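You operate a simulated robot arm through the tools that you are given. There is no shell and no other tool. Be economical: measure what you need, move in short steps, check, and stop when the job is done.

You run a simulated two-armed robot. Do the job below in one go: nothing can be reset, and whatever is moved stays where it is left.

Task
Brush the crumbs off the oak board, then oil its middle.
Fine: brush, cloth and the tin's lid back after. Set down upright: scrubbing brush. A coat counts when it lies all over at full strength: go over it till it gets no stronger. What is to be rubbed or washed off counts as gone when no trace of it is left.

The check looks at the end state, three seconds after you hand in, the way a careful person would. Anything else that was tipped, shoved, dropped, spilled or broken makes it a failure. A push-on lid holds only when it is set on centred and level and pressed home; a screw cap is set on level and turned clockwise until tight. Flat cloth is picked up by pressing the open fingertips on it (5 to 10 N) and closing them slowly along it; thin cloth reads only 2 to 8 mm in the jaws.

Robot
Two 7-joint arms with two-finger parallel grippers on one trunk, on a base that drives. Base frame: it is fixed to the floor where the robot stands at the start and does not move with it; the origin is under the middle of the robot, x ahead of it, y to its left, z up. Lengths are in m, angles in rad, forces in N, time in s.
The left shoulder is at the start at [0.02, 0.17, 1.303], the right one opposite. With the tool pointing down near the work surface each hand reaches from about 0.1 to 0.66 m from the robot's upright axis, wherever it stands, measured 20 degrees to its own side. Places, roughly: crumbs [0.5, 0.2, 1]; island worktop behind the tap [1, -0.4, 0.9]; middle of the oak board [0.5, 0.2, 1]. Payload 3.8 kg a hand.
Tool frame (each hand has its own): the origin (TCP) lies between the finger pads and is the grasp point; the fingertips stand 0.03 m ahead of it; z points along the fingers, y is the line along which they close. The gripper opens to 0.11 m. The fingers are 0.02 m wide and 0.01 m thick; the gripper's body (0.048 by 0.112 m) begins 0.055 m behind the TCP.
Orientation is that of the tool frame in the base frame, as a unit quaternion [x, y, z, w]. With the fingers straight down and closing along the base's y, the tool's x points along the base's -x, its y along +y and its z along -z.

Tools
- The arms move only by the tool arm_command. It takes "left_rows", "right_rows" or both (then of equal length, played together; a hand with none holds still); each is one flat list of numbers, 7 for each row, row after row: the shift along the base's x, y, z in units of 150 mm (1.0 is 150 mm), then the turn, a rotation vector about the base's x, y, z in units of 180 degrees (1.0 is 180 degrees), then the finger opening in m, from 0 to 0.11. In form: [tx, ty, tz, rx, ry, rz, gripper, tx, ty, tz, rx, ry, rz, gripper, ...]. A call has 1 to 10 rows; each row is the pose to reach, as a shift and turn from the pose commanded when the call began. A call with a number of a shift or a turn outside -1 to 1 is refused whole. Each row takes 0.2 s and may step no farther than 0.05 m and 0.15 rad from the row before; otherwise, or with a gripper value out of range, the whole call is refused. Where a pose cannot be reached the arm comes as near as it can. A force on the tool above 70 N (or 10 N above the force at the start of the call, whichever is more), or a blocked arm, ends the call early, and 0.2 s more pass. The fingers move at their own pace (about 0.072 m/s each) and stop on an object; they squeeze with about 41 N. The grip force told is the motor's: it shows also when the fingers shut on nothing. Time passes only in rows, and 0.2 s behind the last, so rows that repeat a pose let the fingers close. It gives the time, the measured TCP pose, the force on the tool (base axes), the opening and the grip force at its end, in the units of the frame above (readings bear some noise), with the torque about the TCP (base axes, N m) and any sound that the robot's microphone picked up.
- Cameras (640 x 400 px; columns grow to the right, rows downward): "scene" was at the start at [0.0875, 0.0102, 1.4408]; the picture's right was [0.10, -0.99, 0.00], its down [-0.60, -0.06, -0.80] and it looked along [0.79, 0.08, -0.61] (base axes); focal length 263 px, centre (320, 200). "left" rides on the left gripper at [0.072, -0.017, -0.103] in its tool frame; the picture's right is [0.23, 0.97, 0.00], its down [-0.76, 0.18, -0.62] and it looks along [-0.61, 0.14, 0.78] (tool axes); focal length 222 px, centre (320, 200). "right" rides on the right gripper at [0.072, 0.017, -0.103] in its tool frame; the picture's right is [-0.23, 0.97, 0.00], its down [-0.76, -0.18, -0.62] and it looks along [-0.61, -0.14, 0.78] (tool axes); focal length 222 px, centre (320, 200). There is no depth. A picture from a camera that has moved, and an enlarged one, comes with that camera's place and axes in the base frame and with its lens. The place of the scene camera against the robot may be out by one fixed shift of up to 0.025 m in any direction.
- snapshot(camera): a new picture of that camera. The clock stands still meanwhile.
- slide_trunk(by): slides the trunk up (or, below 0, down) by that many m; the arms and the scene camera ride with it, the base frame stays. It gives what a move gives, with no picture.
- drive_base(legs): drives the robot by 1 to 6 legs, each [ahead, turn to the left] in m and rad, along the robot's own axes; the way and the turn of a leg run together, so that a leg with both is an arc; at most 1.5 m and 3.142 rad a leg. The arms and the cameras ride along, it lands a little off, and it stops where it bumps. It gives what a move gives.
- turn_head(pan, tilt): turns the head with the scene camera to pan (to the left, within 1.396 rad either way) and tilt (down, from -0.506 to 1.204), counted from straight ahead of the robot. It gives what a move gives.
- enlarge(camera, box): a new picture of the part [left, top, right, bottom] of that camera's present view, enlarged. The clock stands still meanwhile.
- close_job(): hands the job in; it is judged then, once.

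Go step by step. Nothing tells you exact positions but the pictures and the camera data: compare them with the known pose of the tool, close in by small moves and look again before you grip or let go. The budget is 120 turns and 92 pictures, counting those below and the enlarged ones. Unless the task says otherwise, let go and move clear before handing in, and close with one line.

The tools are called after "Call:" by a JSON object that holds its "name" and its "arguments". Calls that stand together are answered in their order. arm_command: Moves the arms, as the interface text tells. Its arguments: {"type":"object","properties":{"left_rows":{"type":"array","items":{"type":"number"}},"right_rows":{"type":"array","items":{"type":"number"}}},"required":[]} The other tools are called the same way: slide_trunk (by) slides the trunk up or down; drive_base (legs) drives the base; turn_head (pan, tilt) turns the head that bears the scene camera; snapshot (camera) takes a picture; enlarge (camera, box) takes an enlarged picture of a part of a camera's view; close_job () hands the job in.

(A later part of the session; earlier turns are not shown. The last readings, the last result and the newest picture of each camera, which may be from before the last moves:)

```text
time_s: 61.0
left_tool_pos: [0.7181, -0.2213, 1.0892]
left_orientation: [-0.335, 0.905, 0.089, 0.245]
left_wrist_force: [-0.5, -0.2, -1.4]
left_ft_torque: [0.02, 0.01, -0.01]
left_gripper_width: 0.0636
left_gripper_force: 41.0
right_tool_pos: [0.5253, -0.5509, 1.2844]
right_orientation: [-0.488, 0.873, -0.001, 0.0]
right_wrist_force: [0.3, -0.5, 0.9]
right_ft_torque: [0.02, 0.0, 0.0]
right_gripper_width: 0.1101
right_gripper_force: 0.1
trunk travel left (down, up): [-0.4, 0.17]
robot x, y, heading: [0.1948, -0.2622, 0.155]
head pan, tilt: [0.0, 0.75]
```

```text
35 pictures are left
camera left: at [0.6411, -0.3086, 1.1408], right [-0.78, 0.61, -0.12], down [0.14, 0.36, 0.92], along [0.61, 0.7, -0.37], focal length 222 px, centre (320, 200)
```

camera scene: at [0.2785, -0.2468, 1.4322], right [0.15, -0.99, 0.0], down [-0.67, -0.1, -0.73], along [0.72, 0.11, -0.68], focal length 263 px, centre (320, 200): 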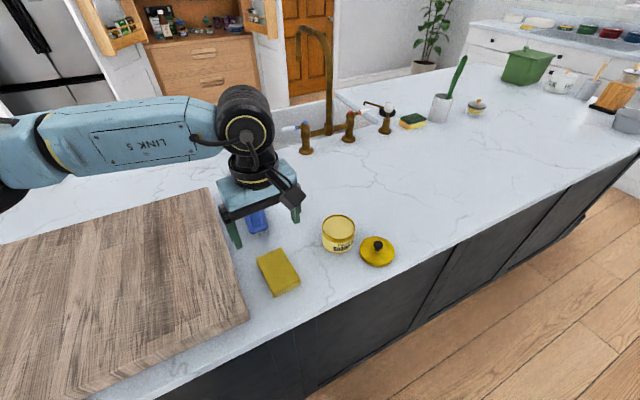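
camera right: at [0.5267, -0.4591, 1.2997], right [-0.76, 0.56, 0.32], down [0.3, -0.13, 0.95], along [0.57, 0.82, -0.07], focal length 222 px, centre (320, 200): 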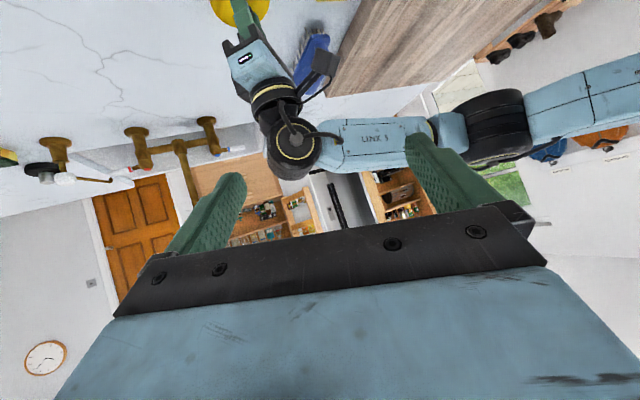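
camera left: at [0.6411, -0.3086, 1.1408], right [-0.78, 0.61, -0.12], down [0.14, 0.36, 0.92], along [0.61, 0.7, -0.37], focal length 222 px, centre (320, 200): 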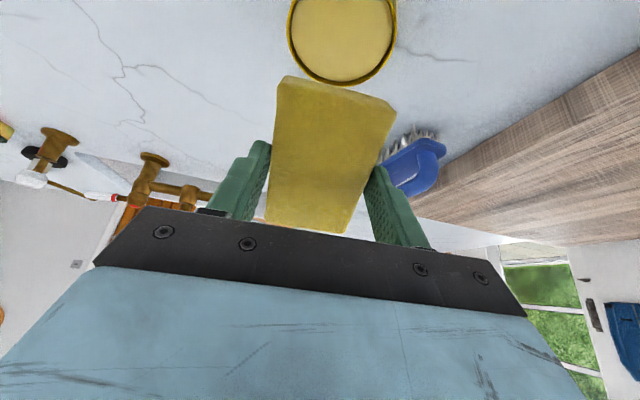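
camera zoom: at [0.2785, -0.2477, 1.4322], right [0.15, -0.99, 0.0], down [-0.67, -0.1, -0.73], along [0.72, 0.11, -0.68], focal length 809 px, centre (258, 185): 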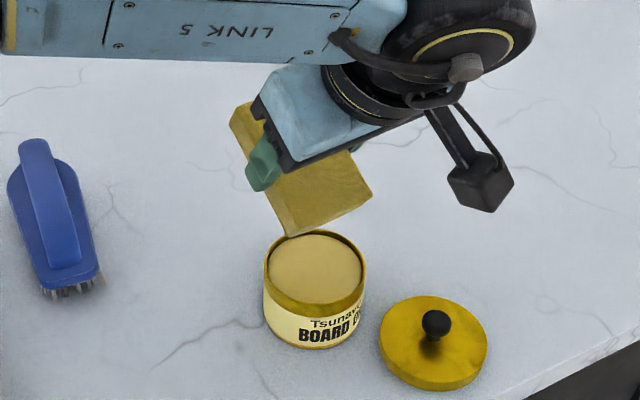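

The pad's near end is over the tin mouth. I lower it by 50 mm and then slowly until it touches the wax.

Call:
{"name": "arm_command", "arguments": {"left_rows": [0.02, 0.02, -0.15, 0, 0, 0, 0.02, 0.02, 0.02, -0.3, 0, 0, 0, 0.02, 0.02, 0.02, -0.34, 0, 0, 0, 0.02]}}

Call:
{"name": "arm_command", "arguments": {"left_rows": [0, 0, -0.02, 0, 0, 0, 0.02, 0, 0, -0.04, 0, 0, 0, 0.02, 0, 0, -0.06, 0, 0, 0, 0.02]}}

Call:
{"name": "enlarge", "arguments": {"camera": "scene", "box": [280, 170, 400, 270]}}

```text
time_s: 61.8
left_tool_pos: [0.7202, -0.2186, 1.0373]
left_orientation: [-0.336, 0.906, 0.09, 0.244]
left_wrist_force: [-0.1, 0.2, -0.4]
left_ft_torque: [-0.03, 0.05, 0.0]
left_gripper_width: 0.0638
left_gripper_force: 41.2
right_tool_pos: [0.5248, -0.5515, 1.2836]
right_orientation: [-0.489, 0.872, 0.0, 0.0]
right_wrist_force: [0.3, 0.6, -0.4]
right_ft_torque: [0.02, 0.0, 0.01]
right_gripper_width: 0.11
right_gripper_force: 0.1
trunk travel left (down, up): [-0.4, 0.17]
robot x, y, heading: [0.1935, -0.2653, 0.155]
head pan, tilt: [0.0, 0.75]
```

```text
time_s: 62.6
left_tool_pos: [0.7203, -0.2191, 1.0313]
left_orientation: [-0.335, 0.905, 0.087, 0.248]
left_wrist_force: [-0.7, 0.4, 23.7]
left_ft_torque: [-0.06, 0.61, -0.05]
left_gripper_width: 0.0637
left_gripper_force: 40.9
right_tool_pos: [0.5241, -0.5517, 1.2844]
right_orientation: [-0.488, 0.873, 0.001, 0.0]
right_wrist_force: [-0.5, -0.4, 0.3]
right_ft_torque: [-0.03, 0.0, 0.02]
right_gripper_width: 0.11
right_gripper_force: 0.0
trunk travel left (down, up): [-0.4, 0.17]
robot x, y, heading: [0.1978, -0.2659, 0.152]
head pan, tilt: [0.0, 0.75]
```

```text
4.00 times, centred on (340, 220) of scene
camera zoom: at [0.2767, -0.2476, 1.4327], right [0.15, -0.99, 0.0], down [-0.67, -0.1, -0.73], along [0.72, 0.11, -0.68], focal length 1051 px, centre (240, 120)
```

zoom: 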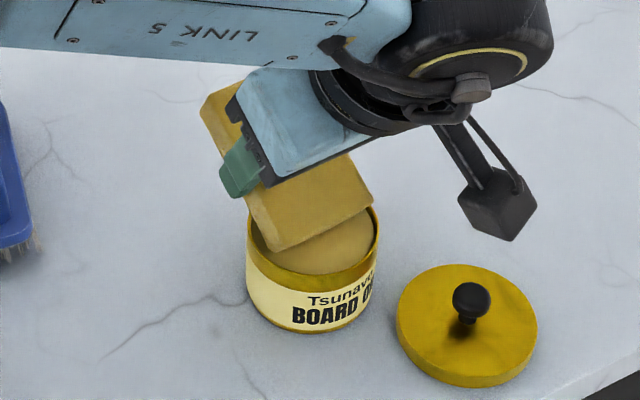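

The contact point lies inside the rim, so the pad's edge is on the wax. I'll wiggle it a little there, then lift and look.

Call:
{"name": "arm_command", "arguments": {"left_rows": [0.03, 0.025, 0, 0, 0, 0, 0.02, 0.05, 0.04, 0, 0, 0, 0, 0.02, 0.02, 0.02, 0, 0, 0, 0, 0.02, -0.02, -0.02, 0, 0, 0, 0, 0.02, 0.02, 0.02, 0, 0, 0, 0, 0.02, 0.05, 0.04, 0, 0, 0, 0, 0.02, 0, 0, 0, 0, 0, 0, 0.02]}}

Call:
{"name": "arm_command", "arguments": {"left_rows": [0, 0, 0.2, 0, 0, 0, 0.02, 0, 0, 0.4, 0, 0, 0, 0.02, 0, 0, 0.6, 0, 0, 0, 0.02]}}

Call:
{"name": "enlarge", "arguments": {"camera": "scene", "box": [280, 130, 400, 270]}}

```text
time_s: 64.2
left_tool_pos: [0.7216, -0.2163, 1.0287]
left_orientation: [-0.337, 0.904, 0.09, 0.246]
left_wrist_force: [7.7, 3.5, 19.2]
left_ft_torque: [-0.1, -0.07, 0.05]
left_gripper_width: 0.0637
left_gripper_force: 40.9
right_tool_pos: [0.5246, -0.5501, 1.2836]
right_orientation: [-0.489, 0.872, 0.0, 0.0]
right_wrist_force: [0.3, 0.5, 0.5]
right_ft_torque: [-0.01, 0.02, 0.01]
right_gripper_width: 0.1101
right_gripper_force: 0.0
trunk travel left (down, up): [-0.4, 0.17]
robot x, y, heading: [0.1955, -0.2644, 0.155]
head pan, tilt: [0.0, 0.75]
```

```text
time_s: 65.0
left_tool_pos: [0.7193, -0.2195, 1.1179]
left_orientation: [-0.335, 0.906, 0.09, 0.243]
left_wrist_force: [0.2, -0.7, -0.9]
left_ft_torque: [-0.02, 0.02, -0.03]
left_gripper_width: 0.0638
left_gripper_force: 40.5
right_tool_pos: [0.5245, -0.5525, 1.2831]
right_orientation: [-0.489, 0.872, 0.0, 0.0]
right_wrist_force: [0.1, -0.2, 0.1]
right_ft_torque: [-0.02, -0.01, 0.0]
right_gripper_width: 0.11
right_gripper_force: 0.0
trunk travel left (down, up): [-0.4, 0.17]
robot x, y, heading: [0.1961, -0.2613, 0.156]
head pan, tilt: [0.0, 0.75]
```

```text
2.86 times, centred on (340, 200) of scene
camera zoom: at [0.2783, -0.2475, 1.4322], right [0.15, -0.99, 0.0], down [-0.67, -0.1, -0.73], along [0.72, 0.11, -0.68], focal length 751 px, centre (263, 200)
```

zoom: 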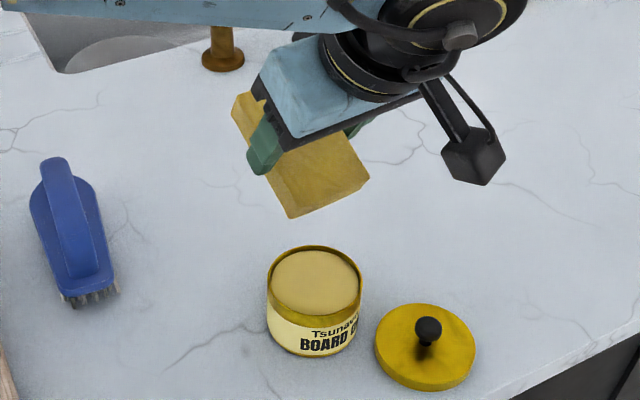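

The pad looks waxed. I level it and carry it to the board; its middle is about [0.49,0.238].

Call:
{"name": "arm_command", "arguments": {"left_rows": [-0.1, 0.2, 0, -0.0216, 0.0253, 0, 0.02, -0.2, 0.4, 0, -0.0432, 0.0507, 0, 0.02, -0.3, 0.6, 0, -0.0648, 0.076, 0, 0.02, -0.4, 0.8, 0, -0.0864, 0.1014, 0, 0.02, -0.57, 1.0, 0, -0.108, 0.1267, 0, 0.02]}}

Call:
{"name": "arm_command", "arguments": {"left_rows": [-0.1, 0.25, 0, 0, 0, 0, 0.02, -0.2, 0.5, 0, 0, 0, 0, 0.02, -0.35, 0.75, 0, 0, 0, 0, 0.02, -0.57, 1.0, 0, 0, 0, 0, 0.02]}}

Call:
{"name": "arm_command", "arguments": {"left_rows": [0, 0.25, -0.1, 0, 0, 0, 0.02, 0, 0.5, -0.3, 0, 0, 0, 0.02, 0, 0.6, -0.5, 0, 0, 0, 0.02, 0, 0.6, -0.7, 0, 0, 0, 0.02]}}

Call:
{"name": "snapshot", "arguments": {"camera": "scene"}}

```text
time_s: 66.2
left_tool_pos: [0.6323, -0.067, 1.1184]
left_orientation: [-0.346, 0.938, -0.001, 0.0]
left_wrist_force: [-0.6, 0.6, -0.3]
left_ft_torque: [0.01, 0.0, -0.01]
left_gripper_width: 0.0637
left_gripper_force: 40.7
right_tool_pos: [0.5243, -0.5505, 1.284]
right_orientation: [-0.488, 0.873, -0.001, 0.001]
right_wrist_force: [0.8, 0.0, 0.1]
right_ft_torque: [-0.07, -0.01, 0.03]
right_gripper_width: 0.11
right_gripper_force: 0.1
trunk travel left (down, up): [-0.4, 0.17]
robot x, y, heading: [0.1961, -0.264, 0.155]
head pan, tilt: [0.0, 0.75]
```

```text
time_s: 67.2
left_tool_pos: [0.5475, 0.0818, 1.1175]
left_orientation: [-0.346, 0.938, 0.001, 0.002]
left_wrist_force: [-0.3, -0.8, 0.0]
left_ft_torque: [0.0, -0.01, 0.0]
left_gripper_width: 0.0638
left_gripper_force: 40.8
right_tool_pos: [0.5236, -0.5504, 1.2831]
right_orientation: [-0.488, 0.873, 0.0, 0.001]
right_wrist_force: [0.6, 0.6, 0.1]
right_ft_torque: [-0.03, -0.01, -0.05]
right_gripper_width: 0.11
right_gripper_force: 0.0
trunk travel left (down, up): [-0.4, 0.17]
robot x, y, heading: [0.1974, -0.2632, 0.151]
head pan, tilt: [0.0, 0.75]
```

```text
time_s: 68.2
left_tool_pos: [0.5496, 0.1716, 1.0133]
left_orientation: [-0.346, 0.938, 0.0, 0.001]
left_wrist_force: [-0.7, -0.3, 0.6]
left_ft_torque: [-0.02, 0.01, -0.01]
left_gripper_width: 0.0636
left_gripper_force: 41.7
right_tool_pos: [0.5256, -0.5509, 1.2825]
right_orientation: [-0.488, 0.873, 0.0, 0.0]
right_wrist_force: [-0.4, 0.3, 0.1]
right_ft_torque: [0.01, 0.01, 0.02]
right_gripper_width: 0.1101
right_gripper_force: 0.1
trunk travel left (down, up): [-0.4, 0.17]
robot x, y, heading: [0.1936, -0.2659, 0.157]
head pan, tilt: [0.0, 0.75]
```

```text
32 pictures are left
camera scene: at [0.2789, -0.2472, 1.4322], right [0.15, -0.99, 0.0], down [-0.67, -0.1, -0.73], along [0.72, 0.11, -0.68], focal length 263 px, centre (320, 200)
```

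scene: 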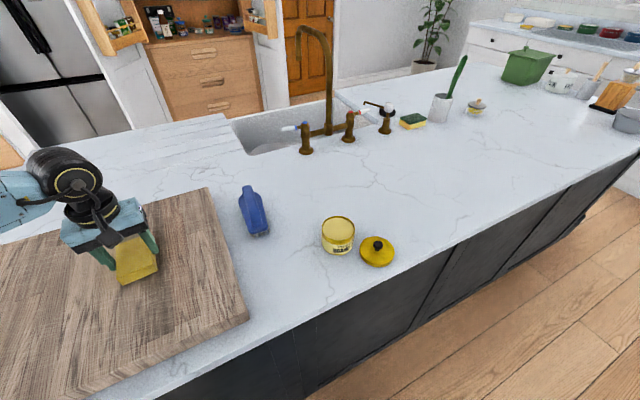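

The pad is 12 mm above the board. I turn the head towards it, lower to contact, and make the first stroke along the pad's width direction.

Call:
{"name": "arm_command", "arguments": {"left_rows": [0, 0, -0.04, 0, 0, 0, 0.02, 0, 0, -0.08, 0, 0, 0, 0.02, 0, 0, -0.1, 0, 0, 0, 0.02]}}

Call:
{"name": "turn_head", "arguments": {"pan": 0.65, "tilt": 0.85}}

```text
time_s: 69.0
left_tool_pos: [0.5478, 0.1712, 1.0017]
left_orientation: [-0.348, 0.938, 0.001, 0.005]
left_wrist_force: [-6.4, 0.0, 30.3]
left_ft_torque: [0.85, -0.6, 0.12]
left_gripper_width: 0.0641
left_gripper_force: 41.6
right_tool_pos: [0.5234, -0.5525, 1.2835]
right_orientation: [-0.489, 0.872, 0.001, 0.001]
right_wrist_force: [0.1, 0.3, -0.2]
right_ft_torque: [0.0, 0.01, -0.01]
right_gripper_width: 0.1101
right_gripper_force: 0.0
trunk travel left (down, up): [-0.4, 0.17]
robot x, y, heading: [0.1952, -0.2625, 0.153]
head pan, tilt: [0.0, 0.75]
```

```text
time_s: 70.0
left_tool_pos: [0.5486, 0.1708, 1.0025]
left_orientation: [-0.348, 0.938, -0.001, 0.005]
left_wrist_force: [-2.3, 3.4, 36.3]
left_ft_torque: [0.29, 0.13, 0.01]
left_gripper_width: 0.0636
left_gripper_force: 40.5
right_tool_pos: [0.524, -0.5534, 1.2813]
right_orientation: [-0.489, 0.873, 0.001, 0.001]
right_wrist_force: [-0.4, -0.4, 0.1]
right_ft_torque: [0.02, 0.02, -0.03]
right_gripper_width: 0.11
right_gripper_force: 0.0
trunk travel left (down, up): [-0.4, 0.17]
robot x, y, heading: [0.1989, -0.2621, 0.158]
head pan, tilt: [0.649, 0.85]
```

Call:
{"name": "arm_command", "arguments": {"left_rows": [0, 0, 0.012, 0, 0, 0, 0.02, -0.0975, 0.114, 0.012, 0, 0, 0, 0.02, -0.195, 0.228, 0.012, 0, 0, 0, 0.02, -0.293, 0.342, 0.012, 0, 0, 0, 0.02, -0.39, 0.456, 0.012, 0, 0, 0, 0.02, -0.488, 0.57, 0.012, 0, 0, 0, 0.02, -0.585, 0.684, 0.012, 0, 0, 0, 0.02, -0.683, 0.798, 0.012, 0, 0, 0, 0.02, -0.78, 0.912, 0.012, 0, 0, 0, 0.02]}}

Call:
{"name": "snapshot", "arguments": {"camera": "scene"}}

```text
time_s: 72.0
left_tool_pos: [0.4323, 0.3074, 1.0021]
left_orientation: [-0.346, 0.938, 0.002, 0.003]
left_wrist_force: [4.6, -6.2, 21.4]
left_ft_torque: [-0.37, -0.37, 0.09]
left_gripper_width: 0.0638
left_gripper_force: 40.7
right_tool_pos: [0.5257, -0.5539, 1.2826]
right_orientation: [-0.489, 0.872, 0.001, 0.0]
right_wrist_force: [-0.2, 0.6, 0.2]
right_ft_torque: [0.0, 0.0, 0.03]
right_gripper_width: 0.1099
right_gripper_force: 0.1
trunk travel left (down, up): [-0.4, 0.17]
robot x, y, heading: [0.1953, -0.2628, 0.155]
head pan, tilt: [0.649, 0.85]
```

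```text
31 pictures are left
camera scene: at [0.2506, -0.2064, 1.4244], right [0.72, -0.69, 0.0], down [-0.52, -0.54, -0.66], along [0.46, 0.48, -0.75], focal length 263 px, centre (320, 200)
```

scene: 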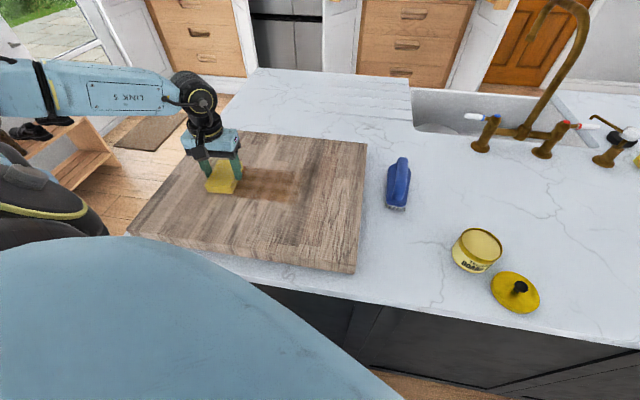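

Call:
{"name": "enlarge", "arguments": {"camera": "scene", "box": [120, 120, 380, 280]}}

```text
2.46 times, centred on (250, 200) of scene
camera zoom: at [0.2506, -0.2064, 1.4244], right [0.72, -0.69, 0.0], down [-0.52, -0.54, -0.66], along [0.46, 0.48, -0.75], focal length 647 px, centre (492, 200)
```

zoom: 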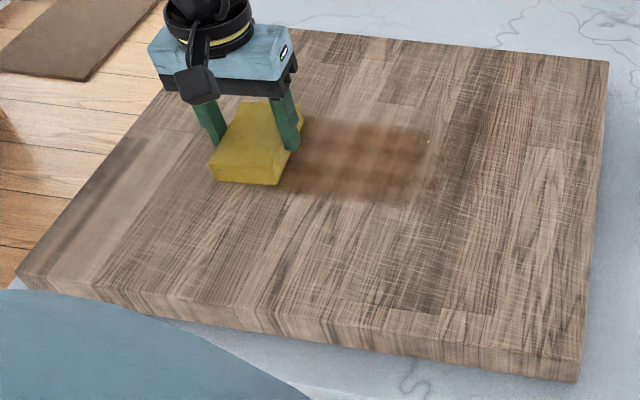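

A brown wax coat appears where the pad has passed. I'll go on with neighbouring lanes at the same light pressure.

Call:
{"name": "arm_command", "arguments": {"left_rows": [-0.13, 0.152, 0, 0, 0, 0, 0.02, -0.282, 0.022, 0, 0, 0, 0, 0.02, -0.434, -0.108, 0, 0, 0, 0, 0.02, -0.347, -0.21, 0, 0, 0, 0, 0.02, -0.261, -0.311, 0, 0, 0, 0, 0.02, -0.174, -0.413, 0, 0, 0, 0, 0.02, -0.088, -0.514, 0, 0, 0, 0, 0.02, 0, -0.615, 0, 0, 0, 0, 0.02, 0.085, -0.717, 0, 0, 0, 0, 0.02, 0.258, -0.92, 0, 0, 0, 0, 0.02]}}

Call:
{"name": "arm_command", "arguments": {"left_rows": [0.152, -0.178, 0, 0, 0, 0, 0.02, 0.303, -0.355, 0, 0, 0, 0, 0.02, 0.455, -0.225, 0, 0, 0, 0, 0.02, 0.607, -0.095, 0, 0, 0, 0, 0.02, 0.759, 0.035, 0, 0, 0, 0, 0.02, 0.911, 0.165, 0, 0, 0, 0, 0.02, 0.738, 0.368, 0, 0, 0, 0, 0.02, 0.565, 0.571, 0, 0, 0, 0, 0.02, 0.392, 0.774, 0, 0, 0, 0, 0.02, 0.219, 0.977, 0, 0, 0, 0, 0.02]}}

Call:
{"name": "enlarge", "arguments": {"camera": "scene", "box": [120, 120, 380, 280]}}

```text
time_s: 74.2
left_tool_pos: [0.4699, 0.1665, 1.0023]
left_orientation: [-0.347, 0.938, 0.0, 0.002]
left_wrist_force: [-3.3, 5.3, 17.1]
left_ft_torque: [0.26, 0.26, -0.03]
left_gripper_width: 0.0638
left_gripper_force: 40.5
right_tool_pos: [0.5244, -0.5524, 1.2825]
right_orientation: [-0.489, 0.873, 0.0, 0.001]
right_wrist_force: [-0.5, -0.6, -0.7]
right_ft_torque: [0.0, 0.0, 0.02]
right_gripper_width: 0.11
right_gripper_force: 0.0
trunk travel left (down, up): [-0.4, 0.17]
robot x, y, heading: [0.1979, -0.2634, 0.152]
head pan, tilt: [0.649, 0.85]
```

```text
time_s: 76.4
left_tool_pos: [0.5022, 0.3162, 1.001]
left_orientation: [-0.347, 0.938, 0.002, 0.001]
left_wrist_force: [-0.4, -1.3, 9.0]
left_ft_torque: [0.06, -0.34, 0.03]
left_gripper_width: 0.0637
left_gripper_force: 41.1
right_tool_pos: [0.525, -0.5522, 1.2829]
right_orientation: [-0.489, 0.872, 0.0, 0.0]
right_wrist_force: [-0.5, -0.5, 0.6]
right_ft_torque: [-0.02, 0.0, -0.01]
right_gripper_width: 0.11
right_gripper_force: 0.2
trunk travel left (down, up): [-0.4, 0.17]
robot x, y, heading: [0.1938, -0.2605, 0.154]
head pan, tilt: [0.649, 0.85]
```

```text
2.46 times, centred on (250, 200) of scene
camera zoom: at [0.2499, -0.2044, 1.4243], right [0.72, -0.69, 0.0], down [-0.52, -0.54, -0.66], along [0.46, 0.48, -0.75], focal length 647 px, centre (492, 200)
```

zoom: 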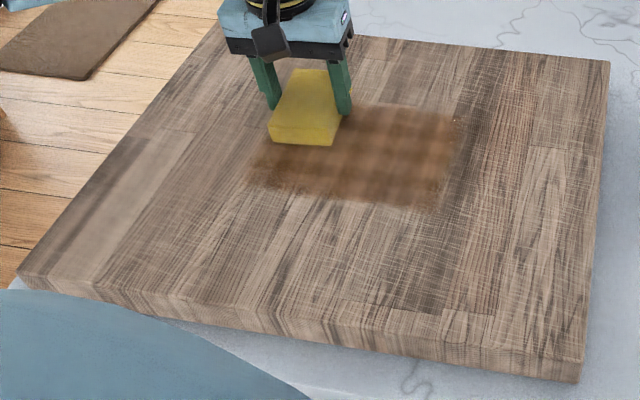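

The wax takes only inside a patch of about 0.22 x 0.15 m round the board's middle. I'll make further full passes along two overlapping lanes.

Call:
{"name": "arm_command", "arguments": {"left_rows": [-0.15, 0.178, -0.01, 0, 0, 0, 0.02, -0.303, 0.355, -0.01, 0, 0, 0, 0.02, -0.43, 0.247, -0.01, 0, 0, 0, 0.02, -0.3, 0.095, -0.01, 0, 0, 0, 0.02, -0.17, -0.057, -0.01, 0, 0, 0, 0.02, -0.04, -0.209, -0.01, 0, 0, 0, 0.02, 0.09, -0.361, -0.01, 0, 0, 0, 0.02, 0.22, -0.513, -0.01, 0, 0, 0, 0.02, 0.35, -0.665, -0.01, 0, 0, 0, 0.02, 0.48, -0.817, -0.01, 0, 0, 0, 0.02]}}

Call:
{"name": "arm_command", "arguments": {"left_rows": [0.13, -0.152, 0, 0, 0, 0, 0.02, -0.047, -0.303, 0, 0, 0, 0, 0.02, -0.225, -0.455, 0, 0, 0, 0, 0.02, -0.355, -0.303, 0, 0, 0, 0, 0.02, -0.485, -0.151, 0, 0, 0, 0, 0.02, -0.615, 0.001, 0, 0, 0, 0, 0.02, -0.745, 0.153, 0, 0, 0, 0, 0.02, -0.875, 0.305, 0, 0, 0, 0, 0.02, -1.0, 0.45, 0, 0, 0, 0, 0.02]}}

Call:
{"name": "arm_command", "arguments": {"left_rows": [-0.13, 0.152, 0, 0, 0, 0, 0.02, -0.26, 0.304, 0, 0, 0, 0, 0.02, -0.13, 0.152, 0, 0, 0, 0, 0.02, 0, 0, 0, 0, 0, 0, 0.02, 0.13, -0.152, 0, 0, 0, 0, 0.02, 0.26, -0.304, 0, 0, 0, 0, 0.02, 0.39, -0.456, 0, 0, 0, 0, 0.02, 0.52, -0.608, 0, 0, 0, 0, 0.02, 0.65, -0.76, 0, 0, 0, 0, 0.02, 0.78, -0.912, 0, 0, 0, 0, 0.02]}}

Call:
{"name": "enlarge", "arguments": {"camera": "scene", "box": [120, 120, 380, 280]}}

```text
time_s: 78.6
left_tool_pos: [0.574, 0.194, 1.0022]
left_orientation: [-0.348, 0.938, 0.0, 0.004]
left_wrist_force: [-7.8, 10.7, 32.1]
left_ft_torque: [0.52, 0.61, -0.08]
left_gripper_width: 0.0637
left_gripper_force: 40.7
right_tool_pos: [0.523, -0.5518, 1.2832]
right_orientation: [-0.489, 0.873, 0.0, 0.001]
right_wrist_force: [-0.3, 0.2, -0.2]
right_ft_torque: [0.01, -0.01, 0.0]
right_gripper_width: 0.1101
right_gripper_force: 0.0
trunk travel left (down, up): [-0.4, 0.17]
robot x, y, heading: [0.1971, -0.2663, 0.15]
head pan, tilt: [0.649, 0.85]
```

```text
time_s: 80.6
left_tool_pos: [0.4246, 0.2609, 1.0018]
left_orientation: [-0.348, 0.938, 0.001, 0.003]
left_wrist_force: [5.0, -5.9, 23.8]
left_ft_torque: [-0.55, -0.58, 0.15]
left_gripper_width: 0.064
left_gripper_force: 41.0
right_tool_pos: [0.5245, -0.5528, 1.283]
right_orientation: [-0.488, 0.873, 0.0, 0.001]
right_wrist_force: [-1.1, -0.2, -0.1]
right_ft_torque: [-0.02, 0.01, -0.03]
right_gripper_width: 0.1101
right_gripper_force: 0.1
trunk travel left (down, up): [-0.4, 0.17]
robot x, y, heading: [0.1975, -0.2681, 0.153]
head pan, tilt: [0.649, 0.85]
```

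```text
time_s: 82.8
left_tool_pos: [0.5412, 0.1258, 1.001]
left_orientation: [-0.348, 0.938, 0.001, 0.004]
left_wrist_force: [-7.8, 12.1, 34.6]
left_ft_torque: [0.72, 0.65, -0.07]
left_gripper_width: 0.0638
left_gripper_force: 40.9
right_tool_pos: [0.5233, -0.552, 1.2844]
right_orientation: [-0.488, 0.873, 0.0, 0.002]
right_wrist_force: [0.6, -0.8, 0.2]
right_ft_torque: [-0.01, 0.0, -0.01]
right_gripper_width: 0.1099
right_gripper_force: 0.0
trunk travel left (down, up): [-0.4, 0.17]
robot x, y, heading: [0.194, -0.2664, 0.159]
head pan, tilt: [0.649, 0.85]
```

```text
2.46 times, centred on (250, 200) of scene
camera zoom: at [0.2483, -0.2051, 1.4245], right [0.72, -0.69, 0.0], down [-0.52, -0.54, -0.66], along [0.46, 0.48, -0.75], focal length 647 px, centre (492, 200)
```

zoom: 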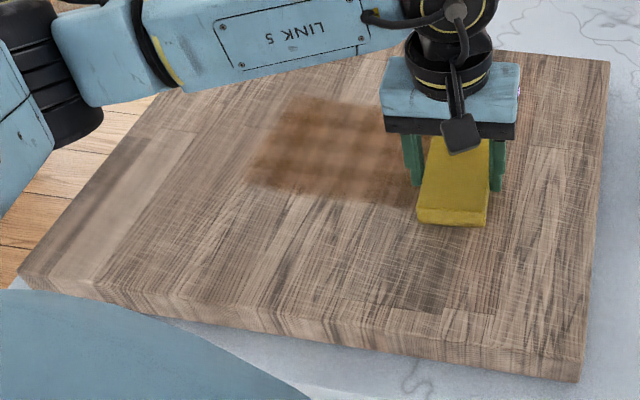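

The patch is coated but blotchy. I'll make one more pass through the middle and compare whether it still gets stronger, to judge if the pad has run dry.

Call:
{"name": "arm_command", "arguments": {"left_rows": [0.177, 0.152, 0, 0, 0, 0, 0.02, 0.075, 0.271, 0, 0, 0, 0, 0.02, -0.027, 0.39, 0, 0, 0, 0, 0.02, -0.129, 0.509, 0, 0, 0, 0, 0.02, -0.231, 0.628, 0, 0, 0, 0, 0.02, -0.333, 0.747, 0, 0, 0, 0, 0.02, -0.435, 0.866, 0, 0, 0, 0, 0.02, -0.537, 0.985, 0, 0, 0, 0, 0.02]}}

Call:
{"name": "arm_command", "arguments": {"left_rows": [-0.13, 0.152, 0, 0, 0, 0, 0.02, -0.26, 0.304, 0, 0, 0, 0, 0.02, -0.26, 0.304, 0.2, 0, 0, 0, 0.02, -0.26, 0.304, 0.5, 0, 0, 0, 0.02, -0.26, 0.504, 0.7, 0, 0, 0, 0.02]}}

Call:
{"name": "enlarge", "arguments": {"camera": "scene", "box": [210, 145, 320, 215]}}

```text
time_s: 84.6
left_tool_pos: [0.4616, 0.2701, 1.0021]
left_orientation: [-0.347, 0.938, 0.001, 0.005]
left_wrist_force: [7.0, -8.5, 28.2]
left_ft_torque: [-0.5, -0.36, 0.16]
left_gripper_width: 0.0639
left_gripper_force: 40.7
right_tool_pos: [0.526, -0.555, 1.2834]
right_orientation: [-0.488, 0.873, 0.002, 0.001]
right_wrist_force: [0.3, -0.4, 1.1]
right_ft_torque: [0.02, 0.01, 0.01]
right_gripper_width: 0.1102
right_gripper_force: 0.0
trunk travel left (down, up): [-0.4, 0.17]
robot x, y, heading: [0.1972, -0.2652, 0.152]
head pan, tilt: [0.649, 0.85]
```

```text
time_s: 85.8
left_tool_pos: [0.4233, 0.3494, 1.1039]
left_orientation: [-0.347, 0.938, 0.0, 0.001]
left_wrist_force: [0.4, 0.0, -0.5]
left_ft_torque: [-0.03, 0.01, 0.0]
left_gripper_width: 0.0638
left_gripper_force: 41.0
right_tool_pos: [0.5249, -0.5508, 1.2833]
right_orientation: [-0.489, 0.872, -0.001, 0.0]
right_wrist_force: [-0.5, -0.3, 1.2]
right_ft_torque: [-0.03, -0.02, -0.02]
right_gripper_width: 0.1101
right_gripper_force: 0.0
trunk travel left (down, up): [-0.4, 0.17]
robot x, y, heading: [0.195, -0.2605, 0.151]
head pan, tilt: [0.649, 0.85]
```

```text
5.71 times, centred on (265, 180) of scene
camera zoom: at [0.251, -0.2026, 1.4241], right [0.72, -0.69, 0.0], down [-0.52, -0.54, -0.66], along [0.46, 0.47, -0.75], focal length 1502 px, centre (634, 314)
```

zoom: 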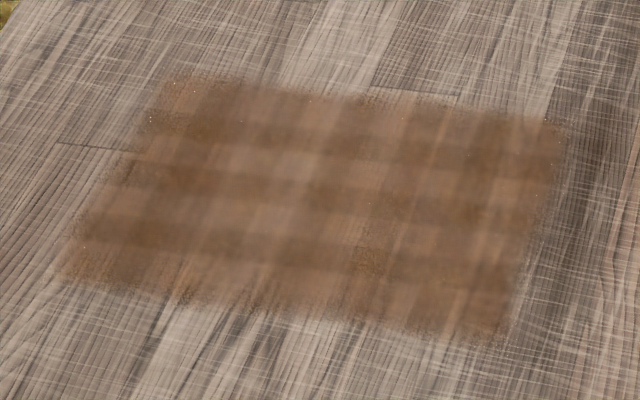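

The patch is about 0.19 x 0.135 m round [0.50,0.227], with a stripy strength. I'll go over it with offset lanes and crosswise zigzags, then lift and compare.

Call:
{"name": "arm_command", "arguments": {"left_rows": [0.1, -0.125, -0.25, 0, 0, 0, 0.02, 0.2, -0.25, -0.5, 0, 0, 0, 0.02, 0.2, -0.25, -0.695, 0, 0, 0, 0.02, 0.33, -0.402, -0.695, 0, 0, 0, 0.02, 0.46, -0.554, -0.695, 0, 0, 0, 0.02, 0.59, -0.706, -0.695, 0, 0, 0, 0.02, 0.72, -0.858, -0.695, 0, 0, 0, 0.02, 0.84, -0.998, -0.695, 0, 0, 0, 0.02]}}

Call:
{"name": "arm_command", "arguments": {"left_rows": [0.13, -0.152, 0, 0, 0, 0, 0.02, 0.226, -0.264, 0, 0, 0, 0, 0.02, 0.023, -0.437, 0, 0, 0, 0, 0.02, -0.107, -0.285, 0, 0, 0, 0, 0.02, -0.237, -0.133, 0, 0, 0, 0, 0.02, -0.367, 0.019, 0, 0, 0, 0, 0.02, -0.497, 0.171, 0, 0, 0, 0, 0.02, -0.627, 0.323, 0, 0, 0, 0, 0.02, -0.757, 0.475, 0, 0, 0, 0, 0.02, -0.887, 0.627, 0, 0, 0, 0, 0.02]}}

Call:
{"name": "arm_command", "arguments": {"left_rows": [-0.127, -0.108, 0, 0, 0, 0, 0.02, 0.025, 0.022, 0, 0, 0, 0, 0.02, 0.177, 0.152, 0, 0, 0, 0, 0.02, 0.329, 0.282, 0, 0, 0, 0, 0.02, 0.524, 0.054, 0, 0, 0, 0, 0.02, 0.372, -0.076, 0, 0, 0, 0, 0.02, 0.22, -0.206, 0, 0, 0, 0, 0.02, 0.068, -0.336, 0, 0, 0, 0, 0.02, 0.263, -0.564, 0, 0, 0, 0, 0.02]}}

Call:
{"name": "arm_command", "arguments": {"left_rows": [0.152, 0.13, 0, 0, 0, 0, 0.02, 0.304, 0.26, 0, 0, 0, 0, 0.02, 0.456, 0.39, 0, 0, 0, 0, 0.02, 0.651, 0.162, 0, 0, 0, 0, 0.02, 0.499, 0.032, 0, 0, 0, 0, 0.02, 0.347, -0.098, 0, 0, 0, 0, 0.02, 0.195, -0.228, 0, 0, 0, 0, 0.02, 0.39, -0.456, 0, 0, 0, 0, 0.02, 0.542, -0.326, 0, 0, 0, 0, 0.02, 0.694, -0.196, 0, 0, 0, 0, 0.02]}}

Call:
{"name": "arm_command", "arguments": {"left_rows": [0, 0, 0.25, 0, 0, 0, 0.02, 0.1, -0.2, 0.5, 0, 0, 0, 0.02, 0.2, -0.45, 0.7, 0, 0, 0, 0.02, 0.35, -0.7, 0.75, 0, 0, 0, 0.02, 0.5, -0.95, 0.75, 0, 0, 0, 0.02]}}

Call:
{"name": "enlarge", "arguments": {"camera": "scene", "box": [210, 145, 320, 215]}}

```text
time_s: 87.6
left_tool_pos: [0.5491, 0.199, 1.0015]
left_orientation: [-0.348, 0.938, 0.001, 0.003]
left_wrist_force: [-5.0, 6.7, 23.5]
left_ft_torque: [0.3, 0.22, -0.06]
left_gripper_width: 0.0638
left_gripper_force: 41.0
right_tool_pos: [0.5251, -0.5511, 1.2844]
right_orientation: [-0.488, 0.873, 0.001, 0.001]
right_wrist_force: [-1.2, -0.5, 0.3]
right_ft_torque: [0.03, 0.01, -0.02]
right_gripper_width: 0.1102
right_gripper_force: 0.0
trunk travel left (down, up): [-0.4, 0.17]
robot x, y, heading: [0.1972, -0.2667, 0.156]
head pan, tilt: [0.649, 0.85]
```

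```text
time_s: 89.8
left_tool_pos: [0.4165, 0.2917, 1.0016]
left_orientation: [-0.347, 0.938, 0.001, 0.004]
left_wrist_force: [4.5, -7.3, 25.2]
left_ft_torque: [-0.43, -0.23, 0.25]
left_gripper_width: 0.0636
left_gripper_force: 41.0
right_tool_pos: [0.5257, -0.5544, 1.2816]
right_orientation: [-0.488, 0.873, 0.002, 0.0]
right_wrist_force: [-0.5, 0.4, 0.9]
right_ft_torque: [0.03, -0.01, -0.01]
right_gripper_width: 0.1099
right_gripper_force: 0.0
trunk travel left (down, up): [-0.4, 0.17]
robot x, y, heading: [0.1971, -0.2628, 0.15]
head pan, tilt: [0.649, 0.85]
```

```text
time_s: 91.8
left_tool_pos: [0.4525, 0.2073, 1.0008]
left_orientation: [-0.348, 0.938, 0.002, 0.001]
left_wrist_force: [-8.5, 7.0, 24.2]
left_ft_torque: [0.48, -0.14, 0.27]
left_gripper_width: 0.0639
left_gripper_force: 41.6
right_tool_pos: [0.5233, -0.5528, 1.2832]
right_orientation: [-0.49, 0.872, 0.001, 0.001]
right_wrist_force: [0.9, -0.2, 0.7]
right_ft_torque: [0.02, 0.01, 0.01]
right_gripper_width: 0.1098
right_gripper_force: 0.1
trunk travel left (down, up): [-0.4, 0.17]
robot x, y, heading: [0.1922, -0.2647, 0.155]
head pan, tilt: [0.649, 0.85]
```

```text
time_s: 94.0
left_tool_pos: [0.5578, 0.177, 1.0017]
left_orientation: [-0.346, 0.938, -0.001, 0.001]
left_wrist_force: [-5.7, -5.3, 21.8]
left_ft_torque: [-0.28, 0.48, 0.06]
left_gripper_width: 0.0638
left_gripper_force: 40.7
right_tool_pos: [0.5234, -0.5538, 1.2842]
right_orientation: [-0.489, 0.873, 0.001, 0.002]
right_wrist_force: [-0.1, -0.5, 0.1]
right_ft_torque: [0.01, 0.0, -0.05]
right_gripper_width: 0.1104
right_gripper_force: 0.1
trunk travel left (down, up): [-0.4, 0.17]
robot x, y, heading: [0.1979, -0.2641, 0.152]
head pan, tilt: [0.649, 0.85]
```

```text
refused: row 2 steps farther than a row can; nothing moved
```

```text
5.71 times, centred on (265, 180) of scene
camera zoom: at [0.249, -0.2066, 1.4245], right [0.72, -0.69, 0.0], down [-0.52, -0.54, -0.66], along [0.46, 0.48, -0.75], focal length 1502 px, centre (634, 314)
```

zoom: 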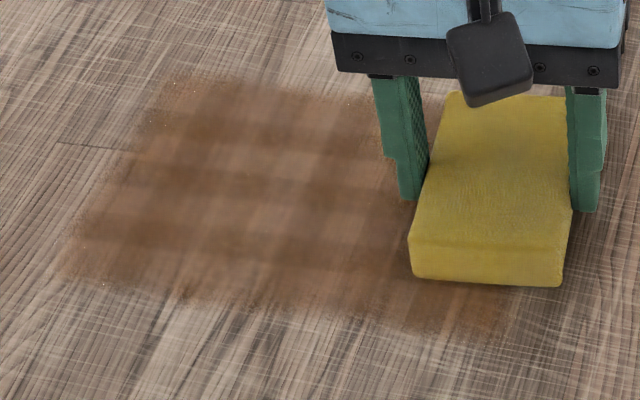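

The coat looks unchanged by the extra passes, so it is either full or the pad is dry. I'll load the pad again to be sure.

Call:
{"name": "arm_command", "arguments": {"left_rows": [0, 0, 0.25, 0, 0, 0, 0.02, 0.05, -0.05, 0.5, 0, 0, 0, 0.02, 0.1, -0.2, 0.7, 0, 0, 0, 0.02, 0.2, -0.49, 0.7, 0, 0, 0, 0.02, 0.3, -0.78, 0.7, 0, 0, 0, 0.02]}}

Call:
{"name": "arm_command", "arguments": {"left_rows": [0.1625, -0.25, 0, 0, 0, 0, 0.02, 0.325, -0.5, 0, 0, 0, 0, 0.02, 0.4875, -0.75, 0, 0, 0, 0, 0.02, 0.65, -1.0, 0, 0, 0, 0, 0.02]}}

Call:
{"name": "arm_command", "arguments": {"left_rows": [0.034, -0.214, 0, 0.027, -0.0316, 0, 0.02, 0.068, -0.428, 0, 0.054, -0.0632, 0, 0.02, 0.1, -0.643, 0, 0.081, -0.095, 0, 0.02, 0.135, -0.857, 0, 0.108, -0.1267, 0, 0.02]}}

Call:
{"name": "enlarge", "arguments": {"camera": "scene", "box": [210, 145, 320, 215]}}

Call:
{"name": "enlarge", "arguments": {"camera": "scene", "box": [380, 150, 560, 330]}}

```text
time_s: 95.2
left_tool_pos: [0.6042, 0.0603, 1.1049]
left_orientation: [-0.347, 0.938, 0.001, 0.001]
left_wrist_force: [-0.2, -0.2, -0.3]
left_ft_torque: [-0.01, 0.0, 0.0]
left_gripper_width: 0.0637
left_gripper_force: 40.8
right_tool_pos: [0.5261, -0.5512, 1.2829]
right_orientation: [-0.488, 0.873, 0.001, -0.001]
right_wrist_force: [-0.3, 0.0, 0.6]
right_ft_torque: [0.0, 0.02, -0.01]
right_gripper_width: 0.11
right_gripper_force: 0.0
trunk travel left (down, up): [-0.4, 0.17]
robot x, y, heading: [0.1995, -0.2616, 0.152]
head pan, tilt: [0.649, 0.85]
```

```text
time_s: 96.2
left_tool_pos: [0.7015, -0.0912, 1.1045]
left_orientation: [-0.347, 0.938, 0.002, 0.001]
left_wrist_force: [0.5, -0.2, -0.1]
left_ft_torque: [0.01, 0.01, -0.01]
left_gripper_width: 0.0636
left_gripper_force: 40.7
right_tool_pos: [0.5278, -0.5513, 1.2833]
right_orientation: [-0.489, 0.872, 0.0, 0.0]
right_wrist_force: [0.5, -0.4, -0.3]
right_ft_torque: [0.03, -0.02, -0.01]
right_gripper_width: 0.1102
right_gripper_force: 0.0
trunk travel left (down, up): [-0.4, 0.17]
robot x, y, heading: [0.1956, -0.2648, 0.152]
head pan, tilt: [0.649, 0.85]
```

```text
time_s: 97.2
left_tool_pos: [0.7226, -0.2179, 1.1038]
left_orientation: [-0.335, 0.906, 0.09, 0.245]
left_wrist_force: [0.1, -0.6, -0.4]
left_ft_torque: [-0.02, -0.02, 0.01]
left_gripper_width: 0.0638
left_gripper_force: 40.8
right_tool_pos: [0.5258, -0.553, 1.2821]
right_orientation: [-0.489, 0.872, 0.0, 0.001]
right_wrist_force: [-0.3, -0.2, 0.4]
right_ft_torque: [0.02, -0.04, 0.0]
right_gripper_width: 0.11
right_gripper_force: 0.0
trunk travel left (down, up): [-0.4, 0.17]
robot x, y, heading: [0.1953, -0.2643, 0.15]
head pan, tilt: [0.649, 0.85]
```

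```text
5.71 times, centred on (265, 180) of scene
camera zoom: at [0.251, -0.2053, 1.4243], right [0.72, -0.69, 0.0], down [-0.52, -0.54, -0.66], along [0.46, 0.48, -0.75], focal length 1502 px, centre (634, 314)
```

zoom: 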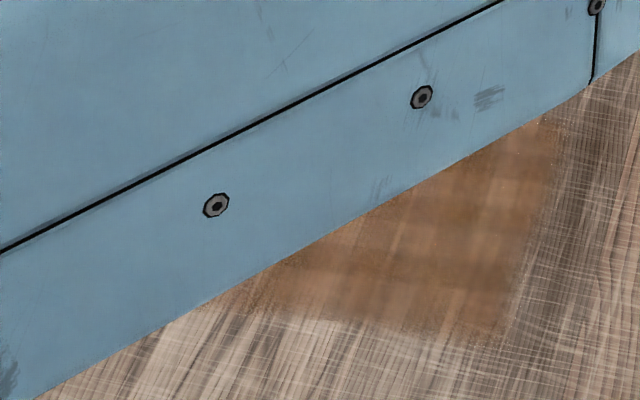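

```text
2.22 times, centred on (470, 240) of scene
camera zoom: at [0.251, -0.2053, 1.4243], right [0.72, -0.69, 0.0], down [-0.52, -0.54, -0.66], along [0.46, 0.48, -0.75], focal length 584 px, centre (-13, 111)
```

zoom: 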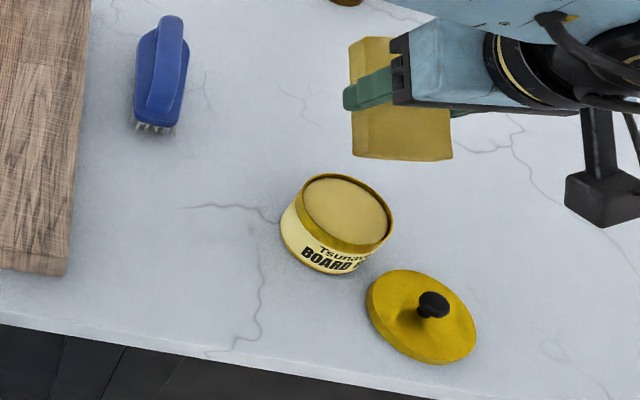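

The tin stands as before. I dip the near end again, with a small wiggle.

Call:
{"name": "arm_command", "arguments": {"left_rows": [0, 0, -0.2, 0, 0, 0, 0.02, 0, 0, -0.4, 0, 0, 0, 0.02, 0, 0, -0.47, 0, 0, 0, 0.02, 0, 0, -0.5, 0, 0, 0, 0.02, 0.02, 0.02, -0.5, 0, 0, 0, 0.02, 0.03, 0.03, -0.5, 0, 0, 0, 0.02, 0, 0, -0.5, 0, 0, 0, 0.02, 0.02, 0.02, -0.5, 0, 0, 0, 0.02, 0, 0, -0.5, 0, 0, 0, 0.02]}}

Call:
{"name": "arm_command", "arguments": {"left_rows": [0, 0, 0.2, 0, 0, 0, 0.02, 0, 0, 0.5, 0, 0, 0, 0.02, -0.034, 0.214, 0.5, -0.027, 0.0316, 0, 0.02, -0.068, 0.428, 0.5, -0.054, 0.0632, 0, 0.02, -0.1, 0.643, 0.5, -0.081, 0.095, 0, 0.02, -0.135, 0.857, 0.5, -0.108, 0.1267, 0, 0.02]}}

Call:
{"name": "arm_command", "arguments": {"left_rows": [-0.1625, 0.25, 0, 0, 0, 0, 0.02, -0.325, 0.5, 0, 0, 0, 0, 0.02, -0.4875, 0.75, 0, 0, 0, 0, 0.02, -0.65, 1.0, 0, 0, 0, 0, 0.02]}}

Call:
{"name": "arm_command", "arguments": {"left_rows": [-0.1, 0.29, 0, 0, 0, 0, 0.02, -0.2, 0.58, 0, 0, 0, 0, 0.02, -0.25, 0.73, -0.2, 0, 0, 0, 0.02, -0.25, 0.73, -0.45, 0, 0, 0, 0.02, -0.25, 0.73, -0.62, 0, 0, 0, 0.02]}}

```text
time_s: 99.2
left_tool_pos: [0.7229, -0.2164, 1.0293]
left_orientation: [-0.335, 0.906, 0.089, 0.244]
left_wrist_force: [1.1, 1.4, 2.6]
left_ft_torque: [0.06, 0.07, -0.03]
left_gripper_width: 0.0637
left_gripper_force: 41.0
right_tool_pos: [0.5239, -0.5505, 1.2832]
right_orientation: [-0.488, 0.873, 0.0, 0.0]
right_wrist_force: [-0.7, -0.2, -0.7]
right_ft_torque: [-0.01, -0.02, -0.01]
right_gripper_width: 0.11
right_gripper_force: 0.1
trunk travel left (down, up): [-0.4, 0.17]
robot x, y, heading: [0.1935, -0.2603, 0.152]
head pan, tilt: [0.649, 0.85]
```

```text
time_s: 100.6
left_tool_pos: [0.7016, -0.0864, 1.1051]
left_orientation: [-0.348, 0.937, -0.002, 0.0]
left_wrist_force: [-0.1, 0.6, -1.5]
left_ft_torque: [-0.03, 0.01, -0.02]
left_gripper_width: 0.0639
left_gripper_force: 41.3
right_tool_pos: [0.5259, -0.5511, 1.2837]
right_orientation: [-0.489, 0.872, 0.0, 0.001]
right_wrist_force: [-0.6, 0.5, 0.9]
right_ft_torque: [0.03, 0.0, -0.01]
right_gripper_width: 0.1101
right_gripper_force: 0.1
trunk travel left (down, up): [-0.4, 0.17]
robot x, y, heading: [0.1975, -0.2624, 0.159]
head pan, tilt: [0.649, 0.85]
```

```text
time_s: 101.6
left_tool_pos: [0.6042, 0.063, 1.105]
left_orientation: [-0.346, 0.938, -0.001, 0.001]
left_wrist_force: [-0.5, -1.1, -0.2]
left_ft_torque: [-0.03, -0.02, 0.0]
left_gripper_width: 0.0636
left_gripper_force: 40.6
right_tool_pos: [0.5244, -0.5507, 1.2837]
right_orientation: [-0.489, 0.872, -0.001, 0.0]
right_wrist_force: [0.3, 0.7, -0.3]
right_ft_torque: [-0.01, -0.01, -0.02]
right_gripper_width: 0.1098
right_gripper_force: 0.0
trunk travel left (down, up): [-0.4, 0.17]
robot x, y, heading: [0.1932, -0.2623, 0.162]
head pan, tilt: [0.649, 0.85]
```

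```text
time_s: 102.8
left_tool_pos: [0.5672, 0.1738, 1.0108]
left_orientation: [-0.347, 0.938, 0.0, 0.002]
left_wrist_force: [-0.2, 0.0, -1.5]
left_ft_torque: [0.03, 0.0, -0.02]
left_gripper_width: 0.0637
left_gripper_force: 41.0
right_tool_pos: [0.5254, -0.551, 1.2841]
right_orientation: [-0.489, 0.872, 0.0, -0.001]
right_wrist_force: [-0.3, -0.5, -0.1]
right_ft_torque: [0.01, 0.01, 0.0]
right_gripper_width: 0.1099
right_gripper_force: 0.1
trunk travel left (down, up): [-0.4, 0.17]
robot x, y, heading: [0.1948, -0.264, 0.157]
head pan, tilt: [0.649, 0.85]
```

Now the freshly loaded pad goes over the patch again along both lanes and the middle.

Call:
{"name": "arm_command", "arguments": {"left_rows": [0.091, 0.078, -0.04, 0, 0, 0, 0.02, 0.091, 0.078, -0.083, 0, 0, 0, 0.02, -0.013, 0.1995, -0.083, 0, 0, 0, 0.02, -0.117, 0.321, -0.083, 0, 0, 0, 0.02, -0.221, 0.4425, -0.083, 0, 0, 0, 0.02, -0.325, 0.564, -0.083, 0, 0, 0, 0.02, -0.429, 0.6855, -0.083, 0, 0, 0, 0.02, -0.533, 0.807, -0.083, 0, 0, 0, 0.02, -0.637, 0.9285, -0.083, 0, 0, 0, 0.02]}}

Call:
{"name": "arm_command", "arguments": {"left_rows": [-0.134, 0.157, 0, 0, 0, 0, 0.02, -0.311, 0.005, 0, 0, 0, 0, 0.02, -0.489, -0.146, 0, 0, 0, 0, 0.02, -0.359, -0.298, 0, 0, 0, 0, 0.02, -0.229, -0.45, 0, 0, 0, 0, 0.02, -0.099, -0.602, 0, 0, 0, 0, 0.02, 0.031, -0.754, 0, 0, 0, 0, 0.02, 0.161, -0.906, 0, 0, 0, 0, 0.02]}}

Call:
{"name": "arm_command", "arguments": {"left_rows": [0.152, -0.178, 0, 0, 0, 0, 0.02, 0.303, -0.355, 0, 0, 0, 0, 0.02, 0.48, -0.203, 0, 0, 0, 0, 0.02, 0.35, -0.051, 0, 0, 0, 0, 0.02, 0.22, 0.101, 0, 0, 0, 0, 0.02, 0.09, 0.253, 0, 0, 0, 0, 0.02, -0.04, 0.405, 0, 0, 0, 0, 0.02, -0.17, 0.557, 0, 0, 0, 0, 0.02, -0.3, 0.709, 0, 0, 0, 0, 0.02, -0.43, 0.861, 0, 0, 0, 0, 0.02]}}

Call:
{"name": "arm_command", "arguments": {"left_rows": [0, 0, 0.3, 0, 0, 0, 0.02, -0.13, 0.2, 0.5, 0, 0, 0, 0.02, -0.2, 0.45, 0.65, 0, 0, 0, 0.02]}}

Call:
{"name": "enlarge", "arguments": {"camera": "scene", "box": [210, 145, 320, 215]}}

```text
time_s: 104.8
left_tool_pos: [0.4699, 0.3098, 1.0016]
left_orientation: [-0.348, 0.937, 0.002, 0.003]
left_wrist_force: [3.5, -5.1, 19.4]
left_ft_torque: [-0.19, -0.4, 0.14]
left_gripper_width: 0.0634
left_gripper_force: 40.6
right_tool_pos: [0.5253, -0.5526, 1.2843]
right_orientation: [-0.489, 0.872, 0.001, 0.0]
right_wrist_force: [-0.6, 0.5, 0.2]
right_ft_torque: [-0.01, 0.04, -0.01]
right_gripper_width: 0.11
right_gripper_force: 0.1
trunk travel left (down, up): [-0.4, 0.17]
robot x, y, heading: [0.2009, -0.2646, 0.152]
head pan, tilt: [0.649, 0.85]
```

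```text
time_s: 106.6
left_tool_pos: [0.493, 0.1742, 1.0013]
left_orientation: [-0.347, 0.938, 0.001, 0.003]
left_wrist_force: [-6.4, 9.5, 26.0]
left_ft_torque: [0.51, 0.35, -0.04]
left_gripper_width: 0.0638
left_gripper_force: 41.1
right_tool_pos: [0.5235, -0.5522, 1.2831]
right_orientation: [-0.488, 0.873, -0.001, 0.001]
right_wrist_force: [-0.4, -0.5, 0.5]
right_ft_torque: [0.03, 0.03, 0.0]
right_gripper_width: 0.11
right_gripper_force: 0.0
trunk travel left (down, up): [-0.4, 0.17]
robot x, y, heading: [0.1937, -0.2655, 0.153]
head pan, tilt: [0.649, 0.85]
```

```text
time_s: 108.8
left_tool_pos: [0.4317, 0.302, 1.0014]
left_orientation: [-0.348, 0.938, 0.002, 0.002]
left_wrist_force: [4.5, -5.9, 22.4]
left_ft_torque: [-0.26, -0.28, 0.19]
left_gripper_width: 0.0637
left_gripper_force: 41.1
right_tool_pos: [0.5244, -0.5532, 1.2831]
right_orientation: [-0.489, 0.872, 0.002, 0.001]
right_wrist_force: [0.7, 0.5, 0.0]
right_ft_torque: [-0.02, 0.01, -0.06]
right_gripper_width: 0.1099
right_gripper_force: 0.1
trunk travel left (down, up): [-0.4, 0.17]
robot x, y, heading: [0.1994, -0.263, 0.153]
head pan, tilt: [0.649, 0.85]
```

```text
time_s: 109.6
left_tool_pos: [0.4006, 0.3716, 1.0968]
left_orientation: [-0.347, 0.938, -0.001, 0.0]
left_wrist_force: [0.5, -0.3, 0.0]
left_ft_torque: [0.02, -0.03, -0.03]
left_gripper_width: 0.0636
left_gripper_force: 41.6
right_tool_pos: [0.5266, -0.5489, 1.2826]
right_orientation: [-0.489, 0.872, 0.0, 0.0]
right_wrist_force: [0.4, 0.2, -0.1]
right_ft_torque: [-0.06, -0.01, -0.01]
right_gripper_width: 0.1099
right_gripper_force: 0.1
trunk travel left (down, up): [-0.4, 0.17]
robot x, y, heading: [0.1934, -0.2663, 0.15]
head pan, tilt: [0.649, 0.85]
```

```text
5.71 times, centred on (265, 180) of scene
camera zoom: at [0.251, -0.203, 1.4241], right [0.72, -0.69, 0.0], down [-0.52, -0.54, -0.66], along [0.46, 0.47, -0.75], focal length 1502 px, centre (634, 314)
```

zoom: 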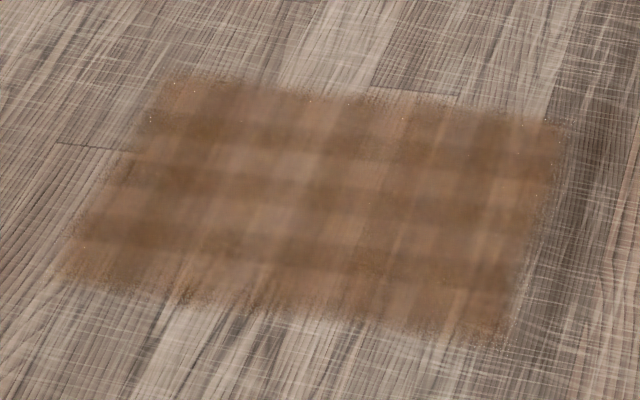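

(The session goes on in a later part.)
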